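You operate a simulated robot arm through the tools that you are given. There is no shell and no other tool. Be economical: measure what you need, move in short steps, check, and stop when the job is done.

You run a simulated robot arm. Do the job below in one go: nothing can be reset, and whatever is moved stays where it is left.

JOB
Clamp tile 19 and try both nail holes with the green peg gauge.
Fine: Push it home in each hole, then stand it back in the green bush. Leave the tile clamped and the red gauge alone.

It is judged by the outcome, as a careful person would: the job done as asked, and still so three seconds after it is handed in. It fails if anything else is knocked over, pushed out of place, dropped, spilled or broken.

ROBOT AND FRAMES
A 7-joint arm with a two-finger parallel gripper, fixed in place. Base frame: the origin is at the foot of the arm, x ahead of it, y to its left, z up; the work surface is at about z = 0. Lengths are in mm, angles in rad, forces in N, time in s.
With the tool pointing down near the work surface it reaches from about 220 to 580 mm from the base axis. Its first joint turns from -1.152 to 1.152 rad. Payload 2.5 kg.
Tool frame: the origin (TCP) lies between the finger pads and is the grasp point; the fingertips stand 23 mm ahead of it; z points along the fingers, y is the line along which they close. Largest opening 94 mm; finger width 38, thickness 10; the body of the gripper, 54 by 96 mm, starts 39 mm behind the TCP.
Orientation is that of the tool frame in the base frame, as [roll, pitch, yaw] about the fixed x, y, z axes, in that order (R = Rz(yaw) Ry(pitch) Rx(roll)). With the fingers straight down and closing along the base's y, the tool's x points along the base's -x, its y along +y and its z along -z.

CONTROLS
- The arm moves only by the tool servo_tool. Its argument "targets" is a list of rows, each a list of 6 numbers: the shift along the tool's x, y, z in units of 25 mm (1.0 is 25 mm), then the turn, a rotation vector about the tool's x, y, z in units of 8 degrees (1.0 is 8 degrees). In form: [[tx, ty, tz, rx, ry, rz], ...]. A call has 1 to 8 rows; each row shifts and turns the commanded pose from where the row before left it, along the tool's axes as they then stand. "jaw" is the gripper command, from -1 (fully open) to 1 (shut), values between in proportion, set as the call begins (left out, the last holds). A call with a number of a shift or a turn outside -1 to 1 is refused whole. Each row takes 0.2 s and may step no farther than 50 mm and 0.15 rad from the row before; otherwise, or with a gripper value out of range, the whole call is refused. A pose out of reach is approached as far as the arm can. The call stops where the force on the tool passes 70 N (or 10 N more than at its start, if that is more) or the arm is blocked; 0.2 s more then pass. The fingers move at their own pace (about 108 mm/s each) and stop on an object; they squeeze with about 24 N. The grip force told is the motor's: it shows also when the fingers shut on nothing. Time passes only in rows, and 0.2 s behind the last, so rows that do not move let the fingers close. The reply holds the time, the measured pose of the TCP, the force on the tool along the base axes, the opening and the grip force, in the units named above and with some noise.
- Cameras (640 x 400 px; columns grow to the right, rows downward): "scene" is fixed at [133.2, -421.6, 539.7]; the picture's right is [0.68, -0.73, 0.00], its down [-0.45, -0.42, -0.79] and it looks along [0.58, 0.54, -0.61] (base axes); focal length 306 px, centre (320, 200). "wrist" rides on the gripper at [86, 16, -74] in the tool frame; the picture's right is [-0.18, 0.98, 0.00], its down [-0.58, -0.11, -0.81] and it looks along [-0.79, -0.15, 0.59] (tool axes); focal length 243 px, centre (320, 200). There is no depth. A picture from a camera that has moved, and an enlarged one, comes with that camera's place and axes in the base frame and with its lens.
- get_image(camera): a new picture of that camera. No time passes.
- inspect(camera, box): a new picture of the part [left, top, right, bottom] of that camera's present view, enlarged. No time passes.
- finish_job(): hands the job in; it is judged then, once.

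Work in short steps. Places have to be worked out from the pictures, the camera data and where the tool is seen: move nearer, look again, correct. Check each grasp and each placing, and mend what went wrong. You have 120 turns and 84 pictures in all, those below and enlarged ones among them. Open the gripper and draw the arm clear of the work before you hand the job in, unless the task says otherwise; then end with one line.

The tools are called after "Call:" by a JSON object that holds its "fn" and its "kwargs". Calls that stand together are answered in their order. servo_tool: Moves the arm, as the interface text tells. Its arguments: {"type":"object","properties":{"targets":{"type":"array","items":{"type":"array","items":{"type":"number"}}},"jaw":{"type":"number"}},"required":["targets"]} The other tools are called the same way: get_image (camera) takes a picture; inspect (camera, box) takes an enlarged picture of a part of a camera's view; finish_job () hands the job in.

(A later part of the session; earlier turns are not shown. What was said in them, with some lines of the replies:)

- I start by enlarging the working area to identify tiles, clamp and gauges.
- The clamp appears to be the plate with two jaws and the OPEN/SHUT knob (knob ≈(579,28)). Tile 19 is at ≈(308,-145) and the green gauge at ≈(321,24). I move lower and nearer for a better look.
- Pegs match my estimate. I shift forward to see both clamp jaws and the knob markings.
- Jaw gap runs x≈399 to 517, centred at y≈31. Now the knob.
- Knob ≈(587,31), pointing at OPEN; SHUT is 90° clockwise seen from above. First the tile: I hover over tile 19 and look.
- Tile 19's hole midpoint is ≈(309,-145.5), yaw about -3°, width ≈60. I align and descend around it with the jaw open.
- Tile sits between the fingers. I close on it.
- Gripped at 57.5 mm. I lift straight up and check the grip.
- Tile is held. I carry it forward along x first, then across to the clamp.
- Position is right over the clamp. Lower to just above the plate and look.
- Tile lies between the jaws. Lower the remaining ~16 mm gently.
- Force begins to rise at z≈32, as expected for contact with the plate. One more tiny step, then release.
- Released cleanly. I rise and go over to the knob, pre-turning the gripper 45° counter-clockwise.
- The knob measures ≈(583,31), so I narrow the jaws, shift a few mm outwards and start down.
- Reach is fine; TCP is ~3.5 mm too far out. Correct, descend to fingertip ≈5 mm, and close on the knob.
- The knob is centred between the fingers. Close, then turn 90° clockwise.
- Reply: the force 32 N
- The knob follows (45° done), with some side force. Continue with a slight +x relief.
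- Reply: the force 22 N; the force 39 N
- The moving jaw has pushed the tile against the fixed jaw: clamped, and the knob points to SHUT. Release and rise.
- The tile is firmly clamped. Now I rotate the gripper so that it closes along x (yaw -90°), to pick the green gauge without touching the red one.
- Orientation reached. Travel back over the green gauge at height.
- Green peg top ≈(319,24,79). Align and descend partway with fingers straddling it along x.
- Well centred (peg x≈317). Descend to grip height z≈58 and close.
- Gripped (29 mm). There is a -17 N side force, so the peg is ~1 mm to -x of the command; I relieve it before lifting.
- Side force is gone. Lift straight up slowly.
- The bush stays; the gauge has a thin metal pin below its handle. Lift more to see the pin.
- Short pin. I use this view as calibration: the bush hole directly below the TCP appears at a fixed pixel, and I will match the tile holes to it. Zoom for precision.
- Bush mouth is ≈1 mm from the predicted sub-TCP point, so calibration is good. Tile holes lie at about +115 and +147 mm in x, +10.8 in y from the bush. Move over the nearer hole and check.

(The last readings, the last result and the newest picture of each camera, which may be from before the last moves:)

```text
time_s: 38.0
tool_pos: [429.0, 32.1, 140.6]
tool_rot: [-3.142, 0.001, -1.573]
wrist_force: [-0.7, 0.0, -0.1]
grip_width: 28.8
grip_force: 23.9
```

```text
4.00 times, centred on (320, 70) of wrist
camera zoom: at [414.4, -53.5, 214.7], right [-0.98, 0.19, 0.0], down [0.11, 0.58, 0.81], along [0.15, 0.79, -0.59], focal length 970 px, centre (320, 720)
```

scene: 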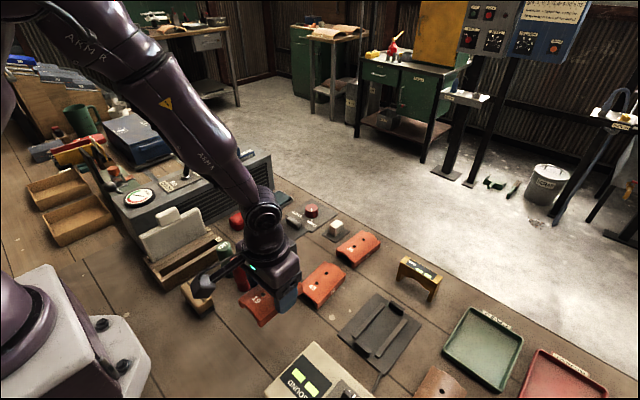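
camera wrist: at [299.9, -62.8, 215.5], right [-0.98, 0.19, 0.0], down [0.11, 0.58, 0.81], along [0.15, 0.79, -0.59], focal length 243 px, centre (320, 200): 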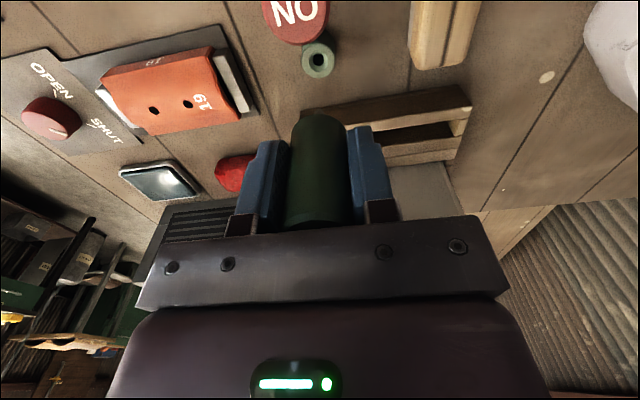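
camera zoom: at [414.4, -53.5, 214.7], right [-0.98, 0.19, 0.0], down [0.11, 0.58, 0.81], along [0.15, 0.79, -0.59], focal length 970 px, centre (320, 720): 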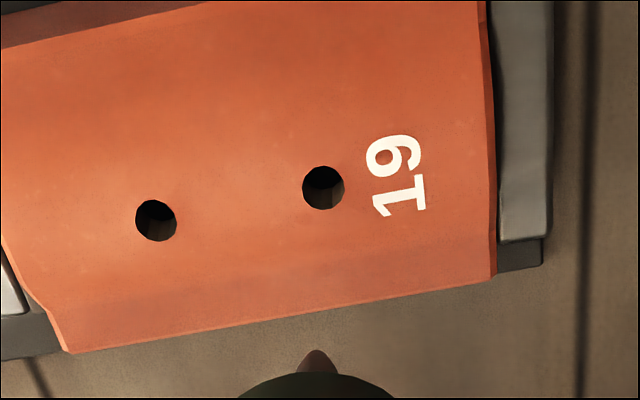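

Hole is ≈1.5 mm toward -x of the pin's axis. The pin tip is now visible below the handle, so I correct, drop to ~9 mm above the tile and compare tip and hole directly.

Call:
{"fn": "servo_tool", "kwargs": {"targets": [[-0.02, 0.06, 0.6, 0, 0, 0], [0, 0, 0.6, 0, 0, 0], [0, 0, 0.52, 0, 0, 0], [0, 0, 0, 0, 0, 0]]}}

Call:
{"fn": "inspect", "kwargs": {"camera": "wrist", "box": [260, 50, 380, 125]}}

Call:
{"fn": "inspect", "kwargs": {"camera": "scene", "box": [225, 170, 335, 260]}}

```text
time_s: 39.0
tool_pos: [427.6, 33.7, 99.9]
tool_rot: [-3.141, 0.0, -1.572]
wrist_force: [-0.4, -0.3, 0.3]
grip_width: 29.3
grip_force: 23.5
```

```text
5.33 times, centred on (320, 88) of wrist
camera zoom: at [412.7, -52.1, 172.6], right [-0.98, 0.19, 0.0], down [0.11, 0.58, 0.81], along [0.15, 0.79, -0.59], focal length 1294 px, centre (320, 800)
```

zoom: 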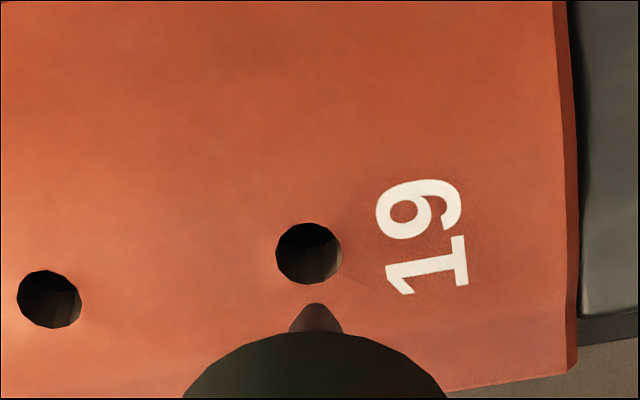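

```text
4.44 times, centred on (280, 215) of scene
camera zoom: at [133.2, -421.6, 539.7], right [0.68, -0.73, 0.0], down [-0.45, -0.42, -0.79], along [0.58, 0.54, -0.61], focal length 1360 px, centre (498, 133)
```

zoom: 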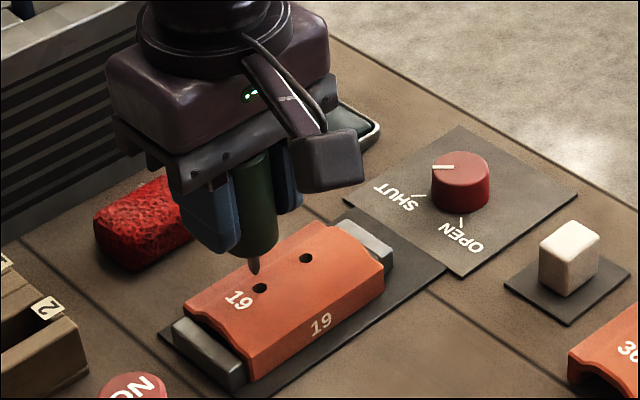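

Both views show the tip ≈1 mm from the hole axis. I descend a bit more and zoom in both views for fine alignment.

Call:
{"fn": "servo_tool", "kwargs": {"targets": [[0, 0, 0.26, 0, 0, 0], [0, 0, 0, 0, 0, 0]]}}

Call:
{"fn": "inspect", "kwargs": {"camera": "wrist", "box": [290, 80, 350, 118]}}

Call:
{"fn": "inspect", "kwargs": {"camera": "scene", "box": [264, 220, 304, 245]}}

```text
time_s: 39.6
tool_pos: [426.6, 33.2, 92.3]
tool_rot: [-3.141, 0.001, -1.572]
wrist_force: [-0.5, 0.0, -0.1]
grip_width: 29.3
grip_force: 24.4
```

```text
10.53 times, centred on (320, 99) of wrist
camera zoom: at [412.5, -52.6, 166.2], right [-0.98, 0.19, 0.0], down [0.11, 0.58, 0.81], along [0.15, 0.79, -0.59], focal length 2554 px, centre (320, 1263)
```

zoom: 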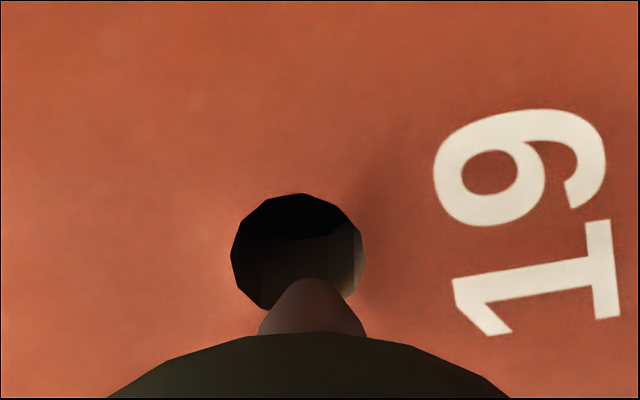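

```text
16.00 times, centred on (284, 232) of scene
camera zoom: at [133.2, -421.6, 539.7], right [0.68, -0.73, 0.0], down [-0.45, -0.42, -0.79], along [0.58, 0.54, -0.61], focal length 4894 px, centre (896, -320)
```

zoom: 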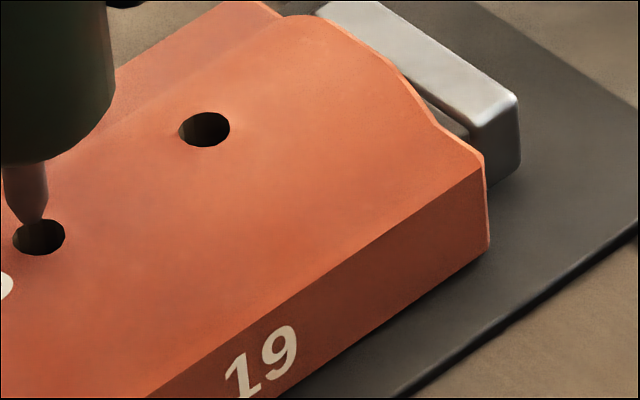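

Combining both views, the hole is about (+0.8, -0.7) mm from the pin axis. Correct and descend 5 mm.

Call:
{"fn": "servo_tool", "kwargs": {"targets": [[0.028, -0.032, 0, 0, 0, 0], [0, 0, 0.1, 0, 0, 0], [0, 0, 0.1, 0, 0, 0], [0, 0, 0, 0, 0, 0]]}}

Call:
{"fn": "inspect", "kwargs": {"camera": "wrist", "box": [290, 80, 350, 118]}}

Call:
{"fn": "inspect", "kwargs": {"camera": "scene", "box": [254, 220, 294, 245]}}

```text
time_s: 40.6
tool_pos: [428.5, 32.7, 87.8]
tool_rot: [3.14, -0.001, -1.573]
wrist_force: [-0.7, 0.0, -1.3]
grip_width: 29.3
grip_force: 23.8
```

```text
10.53 times, centred on (320, 99) of wrist
camera zoom: at [413.5, -53.2, 161.8], right [-0.98, 0.19, 0.0], down [0.11, 0.58, 0.81], along [0.15, 0.79, -0.59], focal length 2554 px, centre (320, 1263)
```

zoom: 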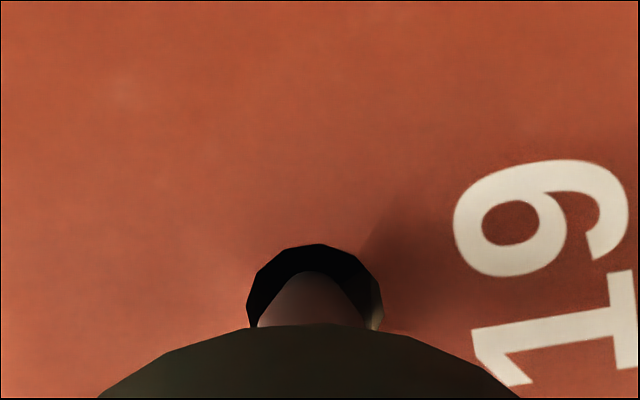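

```text
16.00 times, centred on (274, 232) of scene
camera zoom: at [133.2, -421.6, 539.7], right [0.68, -0.73, 0.0], down [-0.45, -0.42, -0.79], along [0.58, 0.54, -0.61], focal length 4894 px, centre (1056, -320)
```

zoom: 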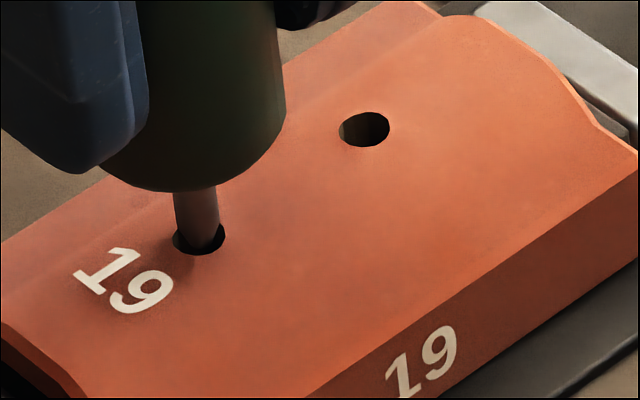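

The tip has entered the hole without force. Push down in small steps.

Call:
{"fn": "servo_tool", "kwargs": {"targets": [[0, 0, 0.12, 0, 0, 0], [0, 0, 0.12, 0, 0, 0], [0, 0, 0, 0, 0, 0]]}}

```text
time_s: 41.4
tool_pos: [428.5, 33.3, 82.1]
tool_rot: [-3.142, 0.0, -1.573]
wrist_force: [-0.4, -0.8, -0.7]
grip_width: 29.4
grip_force: 23.7
```

Call:
{"fn": "servo_tool", "kwargs": {"targets": [[0, 0, 0.12, 0, 0, 0], [0, 0, 0.12, 0, 0, 0], [0, 0, 0.12, 0, 0, 0], [0, 0, 0, 0, 0, 0]]}}

Call:
{"fn": "inspect", "kwargs": {"camera": "scene", "box": [254, 220, 294, 245]}}

```text
time_s: 42.4
tool_pos: [428.7, 32.7, 71.8]
tool_rot: [-3.141, -0.001, -1.573]
wrist_force: [-0.4, -0.3, 0.1]
grip_width: 29.2
grip_force: 23.1
```

```text
16.00 times, centred on (274, 232) of scene
camera zoom: at [133.2, -421.6, 539.7], right [0.68, -0.73, 0.0], down [-0.45, -0.42, -0.79], along [0.58, 0.54, -0.61], focal length 4894 px, centre (1056, -320)
```

zoom: 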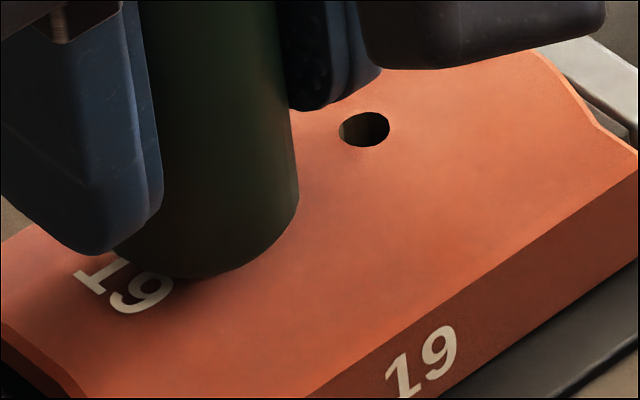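

No resistance and the pin is well in. Continue until the shoulder seats (vertical force rises).

Call:
{"fn": "servo_tool", "kwargs": {"targets": [[0, 0, 0.1, 0, 0, 0], [0, 0, 0.08, 0, 0, 0], [0, 0, 0, 0, 0, 0]]}}

Call:
{"fn": "servo_tool", "kwargs": {"targets": [[0, 0, 0.06, 0, 0, 0], [0, 0, 0.06, 0, 0, 0], [0, 0, 0, 0, 0, 0]]}}

```text
time_s: 43.2
tool_pos: [428.4, 31.7, 68.9]
tool_rot: [-3.141, 0.001, -1.573]
wrist_force: [0.2, -0.5, -1.1]
grip_width: 29.2
grip_force: 23.6
```

```text
time_s: 44.0
tool_pos: [429.2, 32.3, 66.4]
tool_rot: [-3.139, 0.001, -1.573]
wrist_force: [-3.9, -1.7, 15.0]
grip_width: 29.0
grip_force: 23.7
```

Contact at z≈66. A bit more to be certain it is home, then look.

Call:
{"fn": "servo_tool", "kwargs": {"targets": [[0, 0, 0.06, 0, 0, 0], [0, 0, 0, 0, 0, 0]]}}

Call:
{"fn": "inspect", "kwargs": {"camera": "scene", "box": [244, 205, 308, 245]}}

```text
time_s: 44.6
tool_pos: [429.6, 33.6, 63.7]
tool_rot: [3.141, 0.001, -1.573]
wrist_force: [-2.9, 0.0, 13.3]
grip_width: 29.0
grip_force: 23.4
```

```text
10.00 times, centred on (276, 225) of scene
camera zoom: at [133.1, -421.6, 539.7], right [0.68, -0.73, 0.0], down [-0.44, -0.42, -0.79], along [0.58, 0.54, -0.61], focal length 3059 px, centre (760, -50)
```

zoom: 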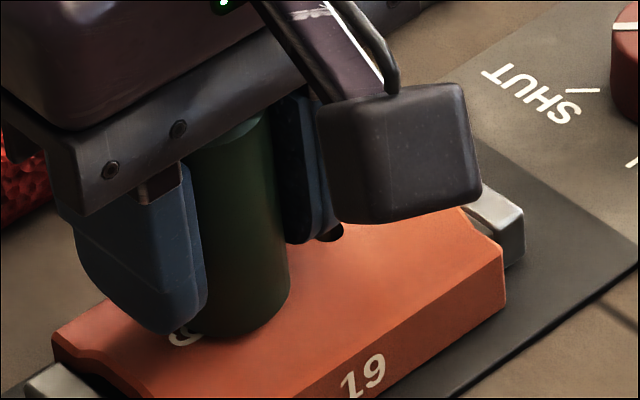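

Force stayed at 13 N while z dropped; I push further to see whether it is hard-stopped.

Call:
{"fn": "servo_tool", "kwargs": {"targets": [[0, 0, 0.06, 0, 0, 0], [0, 0, 0, 0, 0, 0]]}}

```text
time_s: 45.2
tool_pos: [428.2, 32.6, 61.8]
tool_rot: [-3.139, -0.002, -1.573]
wrist_force: [1.5, 0.2, 11.3]
grip_width: 28.8
grip_force: 24.0
```

Call:
{"fn": "inspect", "kwargs": {"camera": "wrist", "box": [240, 60, 400, 160]}}

Call:
{"fn": "inspect", "kwargs": {"camera": "scene", "box": [254, 220, 294, 245]}}

```text
4.00 times, centred on (320, 110) of wrist
camera zoom: at [414.0, -53.2, 136.0], right [-0.98, 0.19, 0.0], down [0.11, 0.58, 0.81], along [0.15, 0.79, -0.59], focal length 970 px, centre (320, 560)
```

zoom: 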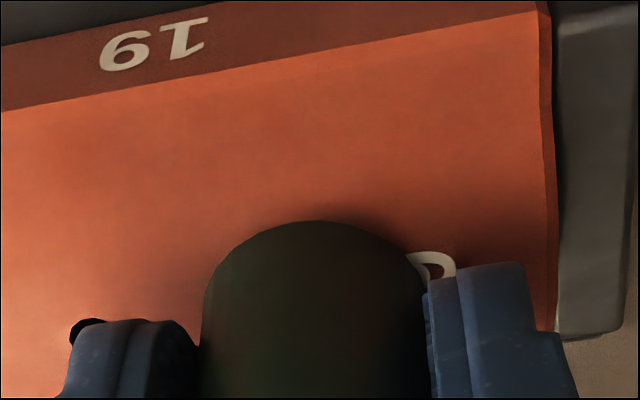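

```text
16.00 times, centred on (274, 232) of scene
camera zoom: at [133.1, -421.6, 539.7], right [0.68, -0.73, 0.0], down [-0.44, -0.42, -0.79], along [0.58, 0.54, -0.61], focal length 4894 px, centre (1056, -320)
```

zoom: 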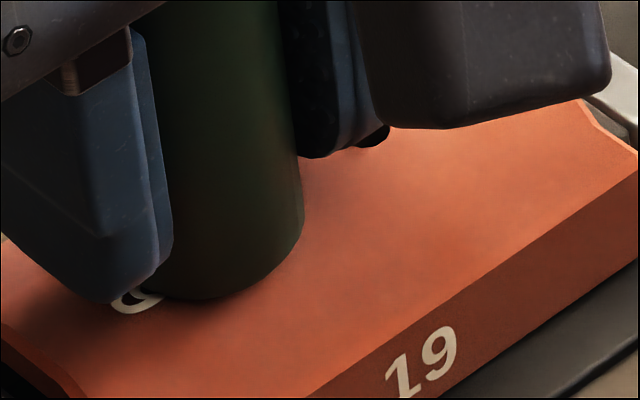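

Relative to the fingers, the handle slid up ≈4 mm: so it hit a hard stop at z≈66 — the gauge is home in the first hole. Lift out and move 32 mm to the second hole.

Call:
{"fn": "servo_tool", "kwargs": {"targets": [[0, 0, -0.3, 0, 0, 0], [0, 0, -0.6, 0, 0, 0], [0, 0, -0.7, 0, 0, 0], [0, 0, 0, 0, 0, 0]]}}

Call:
{"fn": "servo_tool", "kwargs": {"targets": [[0, -0.64, 0, 0, 0, 0], [0, -0.644, 0, 0, 0, 0], [0, 0, 0, 0, 0, 0]]}}

Call:
{"fn": "inspect", "kwargs": {"camera": "wrist", "box": [280, 74, 360, 124]}}

Call:
{"fn": "inspect", "kwargs": {"camera": "scene", "box": [254, 205, 302, 235]}}

```text
time_s: 46.2
tool_pos: [427.0, 32.6, 102.7]
tool_rot: [3.14, -0.001, -1.572]
wrist_force: [0.3, -0.3, -0.6]
grip_width: 29.0
grip_force: 24.2
```

```text
time_s: 47.0
tool_pos: [460.7, 32.2, 100.7]
tool_rot: [3.141, 0.001, -1.572]
wrist_force: [0.1, 0.7, -1.6]
grip_width: 29.2
grip_force: 24.2
```

```text
8.00 times, centred on (320, 99) of wrist
camera zoom: at [446.0, -53.6, 175.5], right [-0.98, 0.19, 0.0], down [0.11, 0.58, 0.81], along [0.15, 0.79, -0.59], focal length 1941 px, centre (320, 1008)
```

zoom: 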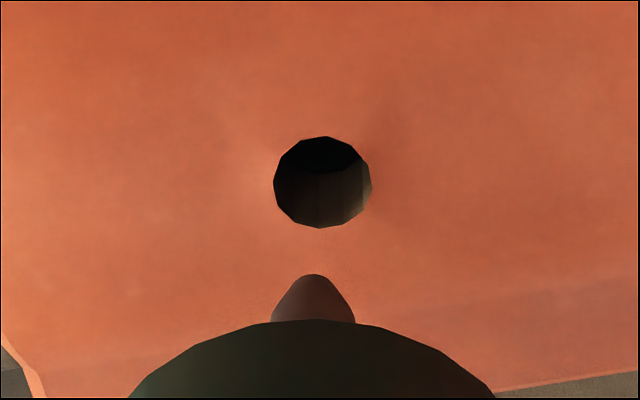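

```text
13.33 times, centred on (278, 220) of scene
camera zoom: at [133.2, -421.6, 539.7], right [0.68, -0.73, 0.0], down [-0.45, -0.42, -0.79], along [0.58, 0.54, -0.61], focal length 4079 px, centre (880, -67)
```

zoom: 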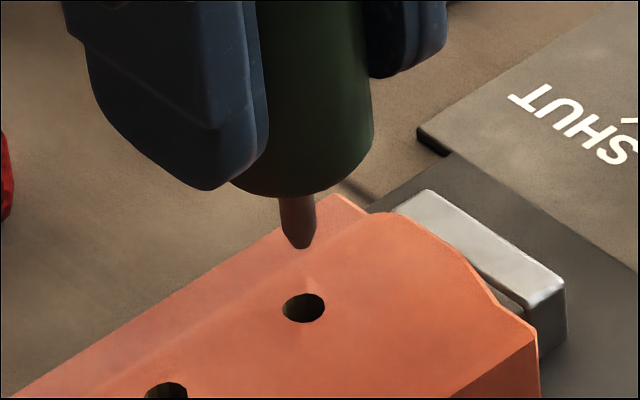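

Nearly aligned (need about -0.5, +0.5 mm). Correct and descend to ~4 mm above the hole.

Call:
{"fn": "servo_tool", "kwargs": {"targets": [[-0.02, 0.018, 0.24, 0, 0, 0], [0, 0, 0.24, 0, 0, 0], [0, 0, 0, 0, 0, 0]]}}

Call:
{"fn": "inspect", "kwargs": {"camera": "wrist", "box": [290, 80, 350, 118]}}

Call:
{"fn": "inspect", "kwargs": {"camera": "scene", "box": [254, 210, 294, 235]}}

```text
time_s: 47.8
tool_pos: [460.5, 32.7, 89.3]
tool_rot: [3.141, -0.002, -1.571]
wrist_force: [0.3, -0.3, -0.8]
grip_width: 29.4
grip_force: 24.0
```

```text
10.53 times, centred on (320, 99) of wrist
camera zoom: at [445.6, -53.2, 163.7], right [-0.98, 0.19, 0.0], down [0.11, 0.58, 0.81], along [0.15, 0.79, -0.59], focal length 2554 px, centre (320, 1263)
```

zoom: 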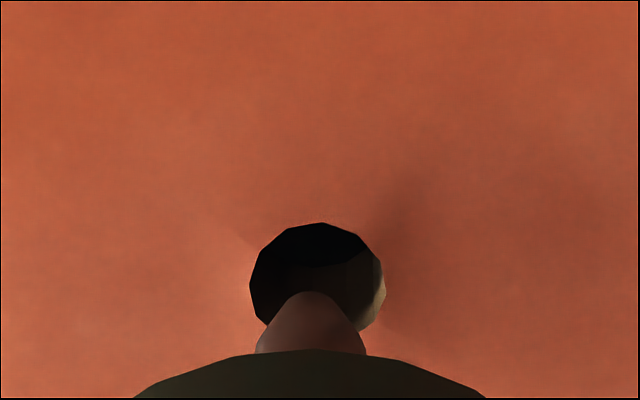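

```text
16.00 times, centred on (274, 222) of scene
camera zoom: at [133.2, -421.6, 539.7], right [0.68, -0.73, 0.0], down [-0.45, -0.42, -0.79], along [0.58, 0.54, -0.61], focal length 4894 px, centre (1056, -160)
```

zoom: 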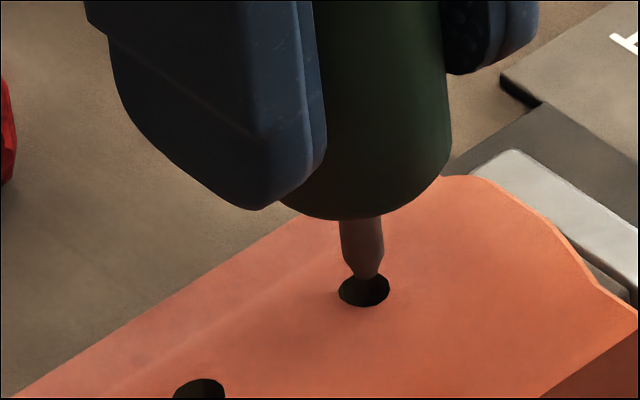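

Tip nearly centred; small correction (-0.3,+0.4) and descend in steps.

Call:
{"fn": "servo_tool", "kwargs": {"targets": [[-0.017, 0.011, 0, 0, 0, 0], [0, 0, 0.12, 0, 0, 0], [0, 0, 0.12, 0, 0, 0], [0, 0, 0, 0, 0, 0]]}}

Call:
{"fn": "servo_tool", "kwargs": {"targets": [[0, 0, 0.12, 0, 0, 0], [0, 0, 0.12, 0, 0, 0], [0, 0, 0, 0, 0, 0]]}}

Call:
{"fn": "inspect", "kwargs": {"camera": "scene", "box": [254, 210, 294, 235]}}

```text
time_s: 48.8
tool_pos: [460.3, 33.7, 84.1]
tool_rot: [3.141, -0.001, -1.572]
wrist_force: [0.3, 0.1, -0.9]
grip_width: 28.8
grip_force: 24.3
```

```text
time_s: 49.6
tool_pos: [460.1, 32.6, 77.6]
tool_rot: [3.141, 0.001, -1.573]
wrist_force: [-0.3, 0.3, -1.3]
grip_width: 29.1
grip_force: 23.8
```

```text
16.00 times, centred on (274, 222) of scene
camera zoom: at [133.2, -421.6, 539.7], right [0.68, -0.73, 0.0], down [-0.45, -0.42, -0.79], along [0.58, 0.54, -0.61], focal length 4894 px, centre (1056, -160)
```

zoom: 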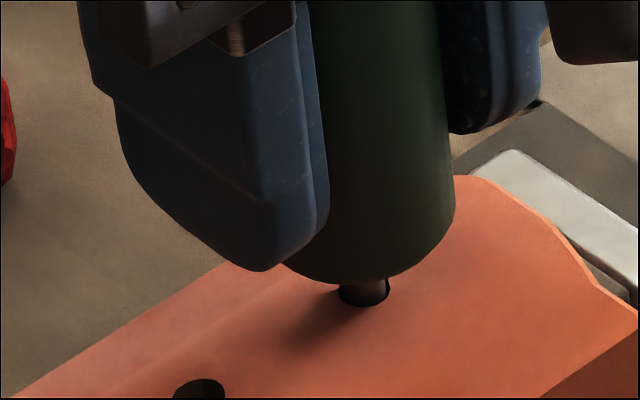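

The pin is in the second hole without force. Continue down until it seats.

Call:
{"fn": "servo_tool", "kwargs": {"targets": [[0, 0, 0.12, 0, 0, 0], [0, 0, 0.12, 0, 0, 0], [0, 0, 0.1, 0, 0, 0], [0, 0, 0, 0, 0, 0]]}}

Call:
{"fn": "servo_tool", "kwargs": {"targets": [[0, 0, 0.08, 0, 0, 0], [0, 0, 0.06, 0, 0, 0], [0, 0, 0, 0, 0, 0]]}}

```text
time_s: 50.6
tool_pos: [460.9, 33.9, 69.3]
tool_rot: [-3.141, 0.0, -1.575]
wrist_force: [0.5, -0.3, -0.7]
grip_width: 29.3
grip_force: 23.6
```

```text
time_s: 51.4
tool_pos: [460.7, 33.2, 65.2]
tool_rot: [-3.142, 0.0, -1.574]
wrist_force: [0.2, 0.1, -0.6]
grip_width: 29.3
grip_force: 23.3
```

Call:
{"fn": "servo_tool", "kwargs": {"targets": [[0, 0, 0.08, 0, 0, 0], [0, 0, 0.06, 0, 0, 0], [0, 0, 0, 0, 0, 0]]}}

```text
time_s: 52.2
tool_pos: [460.7, 34.1, 62.5]
tool_rot: [-3.139, -0.001, -1.572]
wrist_force: [-2.1, -0.6, 17.9]
grip_width: 29.5
grip_force: 24.1
```

Seated: 18 N at z≈62, the expected stop. Verify by picture.

Call:
{"fn": "inspect", "kwargs": {"camera": "scene", "box": [254, 205, 302, 235]}}

Call:
{"fn": "inspect", "kwargs": {"camera": "wrist", "box": [240, 60, 400, 160]}}

```text
13.33 times, centred on (278, 220) of scene
camera zoom: at [133.1, -421.6, 539.7], right [0.68, -0.73, 0.0], down [-0.44, -0.42, -0.79], along [0.58, 0.54, -0.61], focal length 4079 px, centre (880, -67)
```

zoom: 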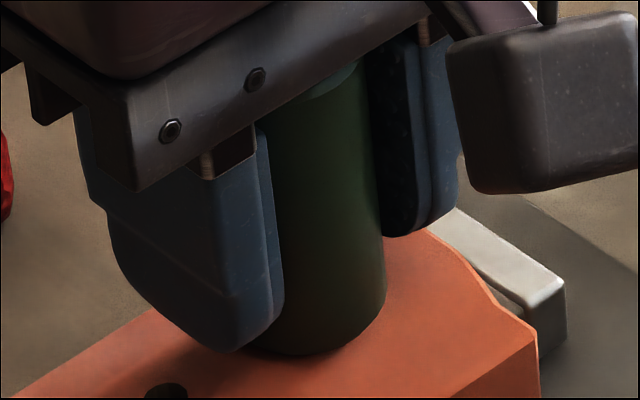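

```text
4.00 times, centred on (320, 110) of wrist
camera zoom: at [446.0, -52.2, 136.8], right [-0.98, 0.19, 0.0], down [0.11, 0.58, 0.81], along [0.15, 0.79, -0.59], focal length 970 px, centre (320, 560)
```

zoom: 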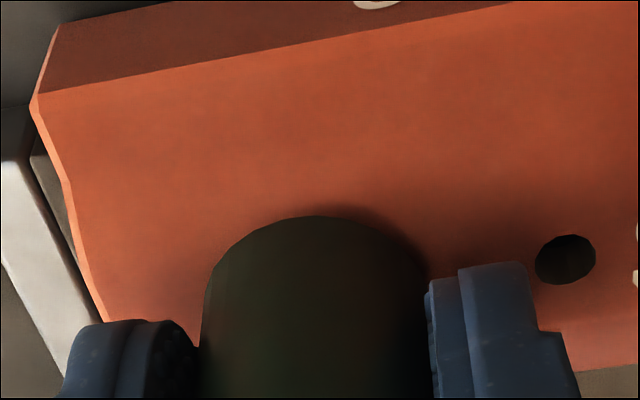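

Both views show the handle sitting on the tile. A last small press to be sure, then lift to travel height.

Call:
{"fn": "servo_tool", "kwargs": {"targets": [[0, 0, 0.05, 0, 0, 0], [0, 0, 0, 0, 0, 0]]}}

Call:
{"fn": "servo_tool", "kwargs": {"targets": [[0, 0, -0.4, 0, 0, 0], [0, 0, -0.8, 0, 0, 0], [0, 0, -1, 0, 0, 0], [0, 0, -1, 0, 0, 0], [0, 0, 0, 0, 0, 0]]}}

```text
time_s: 52.8
tool_pos: [459.8, 33.5, 61.6]
tool_rot: [-3.138, 0.003, -1.573]
wrist_force: [3.4, 2.4, 17.2]
grip_width: 29.3
grip_force: 23.8
```

```text
time_s: 54.0
tool_pos: [459.2, 33.4, 140.6]
tool_rot: [3.14, 0.0, -1.573]
wrist_force: [-0.2, -0.1, -1.0]
grip_width: 28.9
grip_force: 23.5
```

Lifted. Return by the exact commanded offset (-145.7, -11.4) to above the green bush.

Call:
{"fn": "servo_tool", "kwargs": {"targets": [[0.0762, 0.971, 0, 0, 0, 0], [0.0762, 0.971, 0, 0, 0, 0], [0.0762, 0.971, 0, 0, 0, 0], [0.0762, 0.971, 0, 0, 0, 0], [0.0762, 0.971, 0, 0, 0, 0], [0.0762, 0.971, 0, 0, 0, 0], [0, 0, 0, 0, 0, 0]]}}

Call:
{"fn": "inspect", "kwargs": {"camera": "wrist", "box": [270, 40, 370, 122]}}

Call:
{"fn": "inspect", "kwargs": {"camera": "scene", "box": [190, 220, 270, 280]}}

```text
time_s: 55.6
tool_pos: [313.4, 22.2, 143.4]
tool_rot: [3.141, 0.001, -1.573]
wrist_force: [-0.4, 0.0, 0.5]
grip_width: 29.0
grip_force: 24.0
```

```text
4.88 times, centred on (320, 81) of wrist
camera zoom: at [298.3, -63.9, 215.8], right [-0.98, 0.19, 0.0], down [0.11, 0.58, 0.81], along [0.15, 0.79, -0.59], focal length 1184 px, centre (320, 780)
```

zoom: 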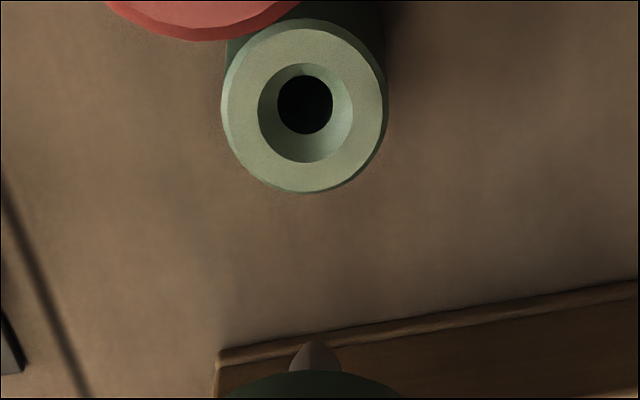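

```text
6.67 times, centred on (230, 250) of scene
camera zoom: at [133.2, -421.6, 539.7], right [0.68, -0.73, 0.0], down [-0.45, -0.42, -0.79], along [0.58, 0.54, -0.61], focal length 2039 px, centre (920, -133)
```

zoom: 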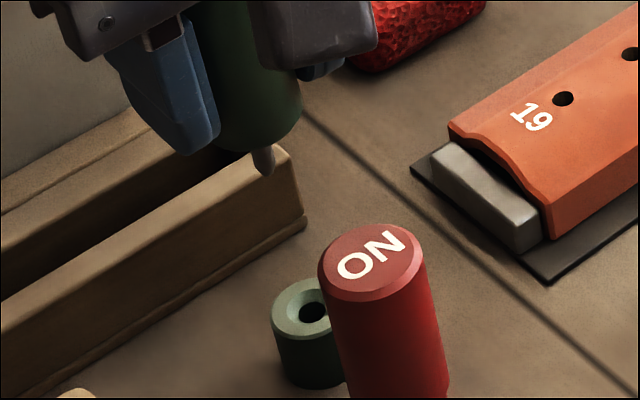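

The bush mouth now appears about (+1.4,+1.0) mm off the pin axis. Correct, descend to a few mm above the bush, and recheck.

Call:
{"fn": "servo_tool", "kwargs": {"targets": [[-0.04, -0.056, 0.5, 0, 0, 0], [0, 0, 0.9, 0, 0, 0], [0, 0, 0.9, 0, 0, 0], [0, 0, 0, 0, 0, 0]]}}

Call:
{"fn": "inspect", "kwargs": {"camera": "wrist", "box": [280, 74, 360, 124]}}

Call:
{"fn": "inspect", "kwargs": {"camera": "scene", "box": [200, 230, 264, 270]}}

```text
time_s: 56.6
tool_pos: [314.4, 26.1, 84.3]
tool_rot: [-3.141, -0.001, -1.572]
wrist_force: [0.8, -0.2, -1.0]
grip_width: 29.3
grip_force: 23.8
```

```text
8.00 times, centred on (320, 99) of wrist
camera zoom: at [300.7, -60.9, 158.0], right [-0.98, 0.19, 0.0], down [0.11, 0.58, 0.81], along [0.15, 0.79, -0.59], focal length 1941 px, centre (320, 1008)
```

zoom: 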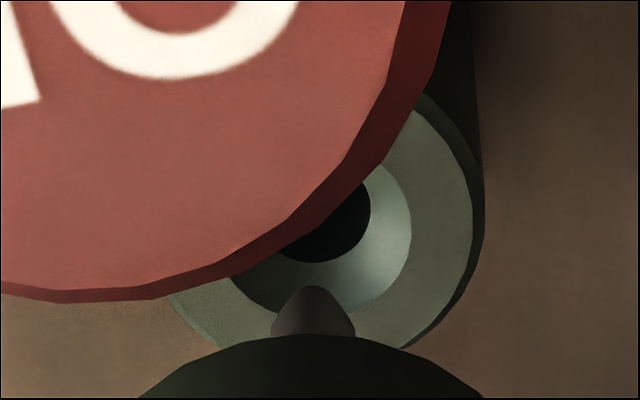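

```text
10.00 times, centred on (232, 250) of scene
camera zoom: at [133.2, -421.5, 539.7], right [0.68, -0.73, 0.0], down [-0.45, -0.42, -0.79], along [0.58, 0.54, -0.61], focal length 3059 px, centre (1200, -300)
```

zoom: 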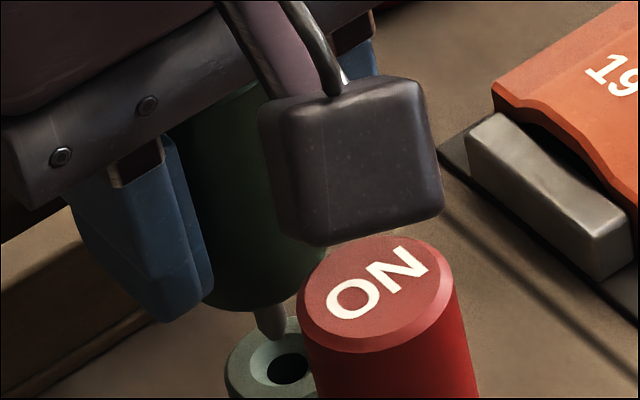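

Laterally aligned; in y the pin seems ≈2 mm too far (+y). Correct and recheck closely.

Call:
{"fn": "servo_tool", "kwargs": {"targets": [[0.08, 0.004, 0, 0, 0, 0], [0, 0, 0.06, 0, 0, 0], [0, 0, 0, 0, 0, 0]]}}

Call:
{"fn": "inspect", "kwargs": {"camera": "wrist", "box": [280, 74, 360, 124]}}

Call:
{"fn": "inspect", "kwargs": {"camera": "scene", "box": [210, 245, 250, 270]}}

```text
time_s: 57.4
tool_pos: [316.0, 23.0, 81.4]
tool_rot: [-3.141, 0.0, -1.572]
wrist_force: [0.7, 0.2, -0.5]
grip_width: 29.2
grip_force: 23.7
```

```text
8.00 times, centred on (320, 99) of wrist
camera zoom: at [300.3, -63.8, 156.2], right [-0.98, 0.19, 0.0], down [0.11, 0.58, 0.81], along [0.15, 0.79, -0.59], focal length 1941 px, centre (320, 1008)
```

zoom: 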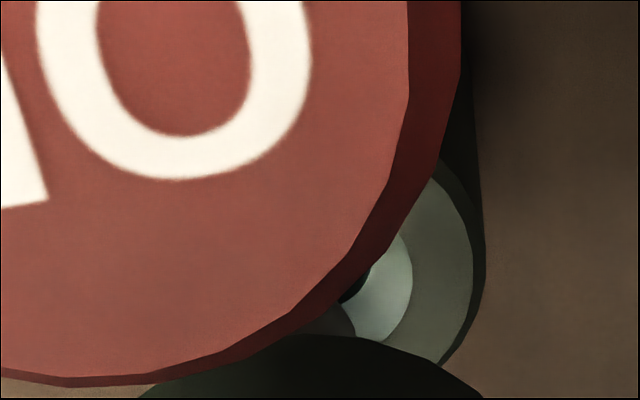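

```text
16.00 times, centred on (230, 258) of scene
camera zoom: at [133.2, -421.6, 539.7], right [0.68, -0.73, 0.0], down [-0.45, -0.42, -0.79], along [0.58, 0.54, -0.61], focal length 4894 px, centre (1760, -720)
```

zoom: 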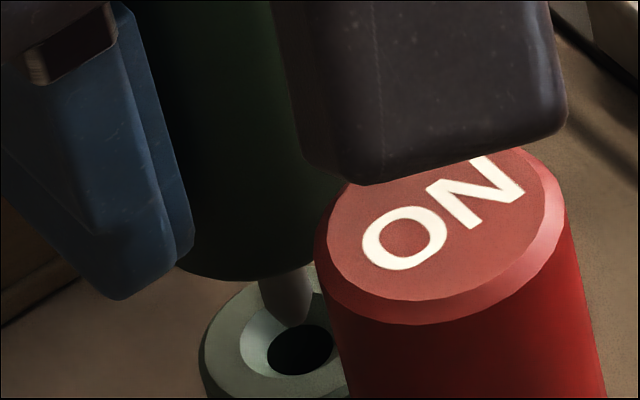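

The tip is now centred over the bush hole. Descend in steps with force watch.

Call:
{"fn": "servo_tool", "kwargs": {"targets": [[0, 0, 0.12, 0, 0, 0], [0, 0, 0.12, 0, 0, 0], [0, 0, 0, 0, 0, 0]]}}

Call:
{"fn": "servo_tool", "kwargs": {"targets": [[0, 0, 0.12, 0, 0, 0], [0, 0, 0.12, 0, 0, 0], [0, 0, 0, 0, 0, 0]]}}

Call:
{"fn": "inspect", "kwargs": {"camera": "scene", "box": [200, 230, 264, 270]}}

```text
time_s: 58.2
tool_pos: [314.0, 22.0, 77.0]
tool_rot: [3.141, 0.001, -1.571]
wrist_force: [-0.3, -0.2, -1.6]
grip_width: 29.5
grip_force: 23.7
```

```text
time_s: 59.0
tool_pos: [315.4, 22.1, 70.0]
tool_rot: [-3.141, 0.0, -1.573]
wrist_force: [-0.1, -0.2, -0.9]
grip_width: 29.0
grip_force: 24.3
```

```text
10.00 times, centred on (232, 250) of scene
camera zoom: at [133.2, -421.6, 539.7], right [0.68, -0.73, 0.0], down [-0.45, -0.42, -0.79], along [0.58, 0.54, -0.61], focal length 3059 px, centre (1200, -300)
```

zoom: 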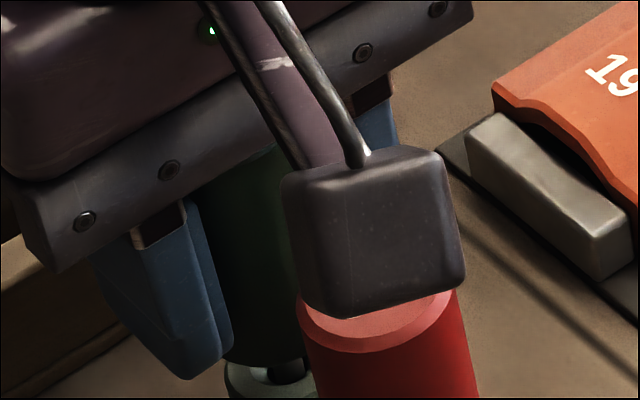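

Pin is entering freely. Continue to seat.

Call:
{"fn": "servo_tool", "kwargs": {"targets": [[0, 0, 0.12, 0, 0, 0], [0, 0, 0.12, 0, 0, 0], [0, 0, 0.1, 0, 0, 0], [0, 0, 0, 0, 0, 0]]}}

Call:
{"fn": "servo_tool", "kwargs": {"targets": [[0, 0, 0.08, 0, 0, 0], [0, 0, 0.06, 0, 0, 0], [0, 0, 0, 0, 0, 0]]}}

```text
time_s: 60.0
tool_pos: [314.1, 22.3, 61.9]
tool_rot: [-3.141, 0.0, -1.573]
wrist_force: [-0.8, 3.6, -0.3]
grip_width: 29.5
grip_force: 23.4
```

```text
time_s: 60.8
tool_pos: [315.8, 20.6, 58.0]
tool_rot: [-3.14, 0.0, -1.573]
wrist_force: [-0.2, 3.6, 0.3]
grip_width: 29.4
grip_force: 23.6
```

Call:
{"fn": "servo_tool", "kwargs": {"targets": [[0, 0, 0.08, 0, 0, 0], [0, 0, 0.06, 0, 0, 0], [0, 0, 0, 0, 0, 0]]}}

Call:
{"fn": "servo_tool", "kwargs": {"targets": [[0, 0, 0.06, 0, 0, 0], [0, 0, 0, 0, 0, 0]]}}

```text
time_s: 61.6
tool_pos: [316.2, 21.2, 54.5]
tool_rot: [3.141, 0.001, -1.574]
wrist_force: [-5.6, 3.1, 18.1]
grip_width: 29.2
grip_force: 24.7
```

```text
time_s: 62.2
tool_pos: [316.0, 22.0, 52.9]
tool_rot: [-3.14, 0.0, -1.573]
wrist_force: [-2.0, 0.0, 18.6]
grip_width: 29.3
grip_force: 23.9
```

Seated in the bush (stop at z≈54 as predicted). Release and rise straight up.

Call:
{"fn": "servo_tool", "kwargs": {"targets": [[0, 0, 0, 0, 0, 0], [0, 0, 0, 0, 0, 0]], "jaw": -0.3}}

Call:
{"fn": "servo_tool", "kwargs": {"targets": [[0, 0, -0.4, 0, 0, 0], [0, 0, -0.8, 0, 0, 0], [0, 0, -1, 0, 0, 0], [0, 0, -1, 0, 0, 0], [0, 0, -1, 0, 0, 0], [0, 0, -1, 0, 0, 0], [0, 0, -1, 0, 0, 0], [0, 0, -1, 0, 0, 0]]}}

Call:
{"fn": "get_image", "kwargs": {"camera": "scene"}}

Call:
{"fn": "inspect", "kwargs": {"camera": "scene", "box": [190, 180, 350, 290]}}

```text
time_s: 62.8
tool_pos: [314.8, 22.7, 52.3]
tool_rot: [3.14, 0.0, -1.572]
wrist_force: [-0.3, 0.2, 0.2]
grip_width: 60.9
grip_force: 0.1
```

```text
time_s: 64.6
tool_pos: [315.8, 22.6, 233.0]
tool_rot: [-3.14, -0.001, -1.573]
wrist_force: [-0.3, 0.4, 0.0]
grip_width: 61.1
grip_force: 0.0
```

```text
19 pictures are left
```

scene: 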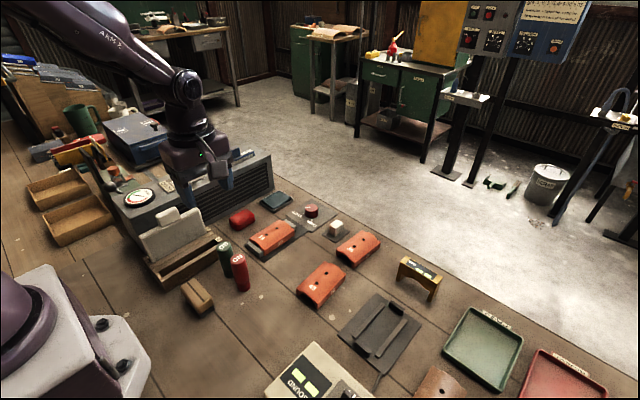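

```text
3.64 times, centred on (270, 235) of scene
camera zoom: at [133.2, -421.6, 539.7], right [0.68, -0.73, 0.0], down [-0.45, -0.42, -0.79], along [0.58, 0.54, -0.61], focal length 1112 px, centre (502, 73)
```

zoom: 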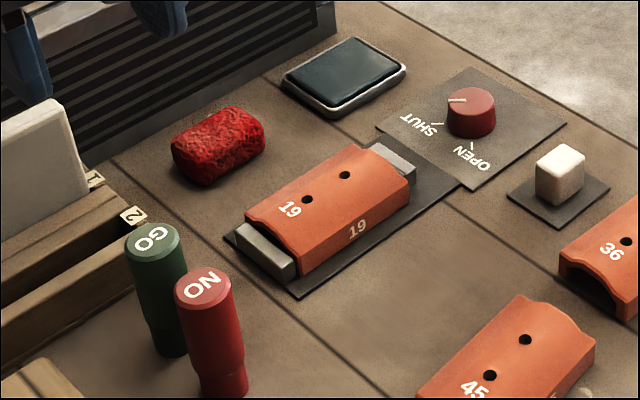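

All stands as asked: tile 19 clamped, the green gauge upright in its bush, and the red one untouched. I open the gripper fully and hand in.

Call:
{"fn": "servo_tool", "kwargs": {"targets": [[0, 0, -1, 0, 0, 0], [0, 0, -1, 0, 0, 0]], "jaw": -1}}

Call:
{"fn": "finish_job", "kwargs": {}}

```text
time_s: 65.2
tool_pos: [314.7, 22.7, 283.0]
tool_rot: [-3.141, 0.001, -1.574]
wrist_force: [0.0, 1.2, 0.6]
grip_width: 93.8
grip_force: 0.0
```

```text
The job is handed in.
```

Tile 19 is clamped, the green gauge went fully home in both nail holes and is back in its green bush, and I left the red gauge alone.
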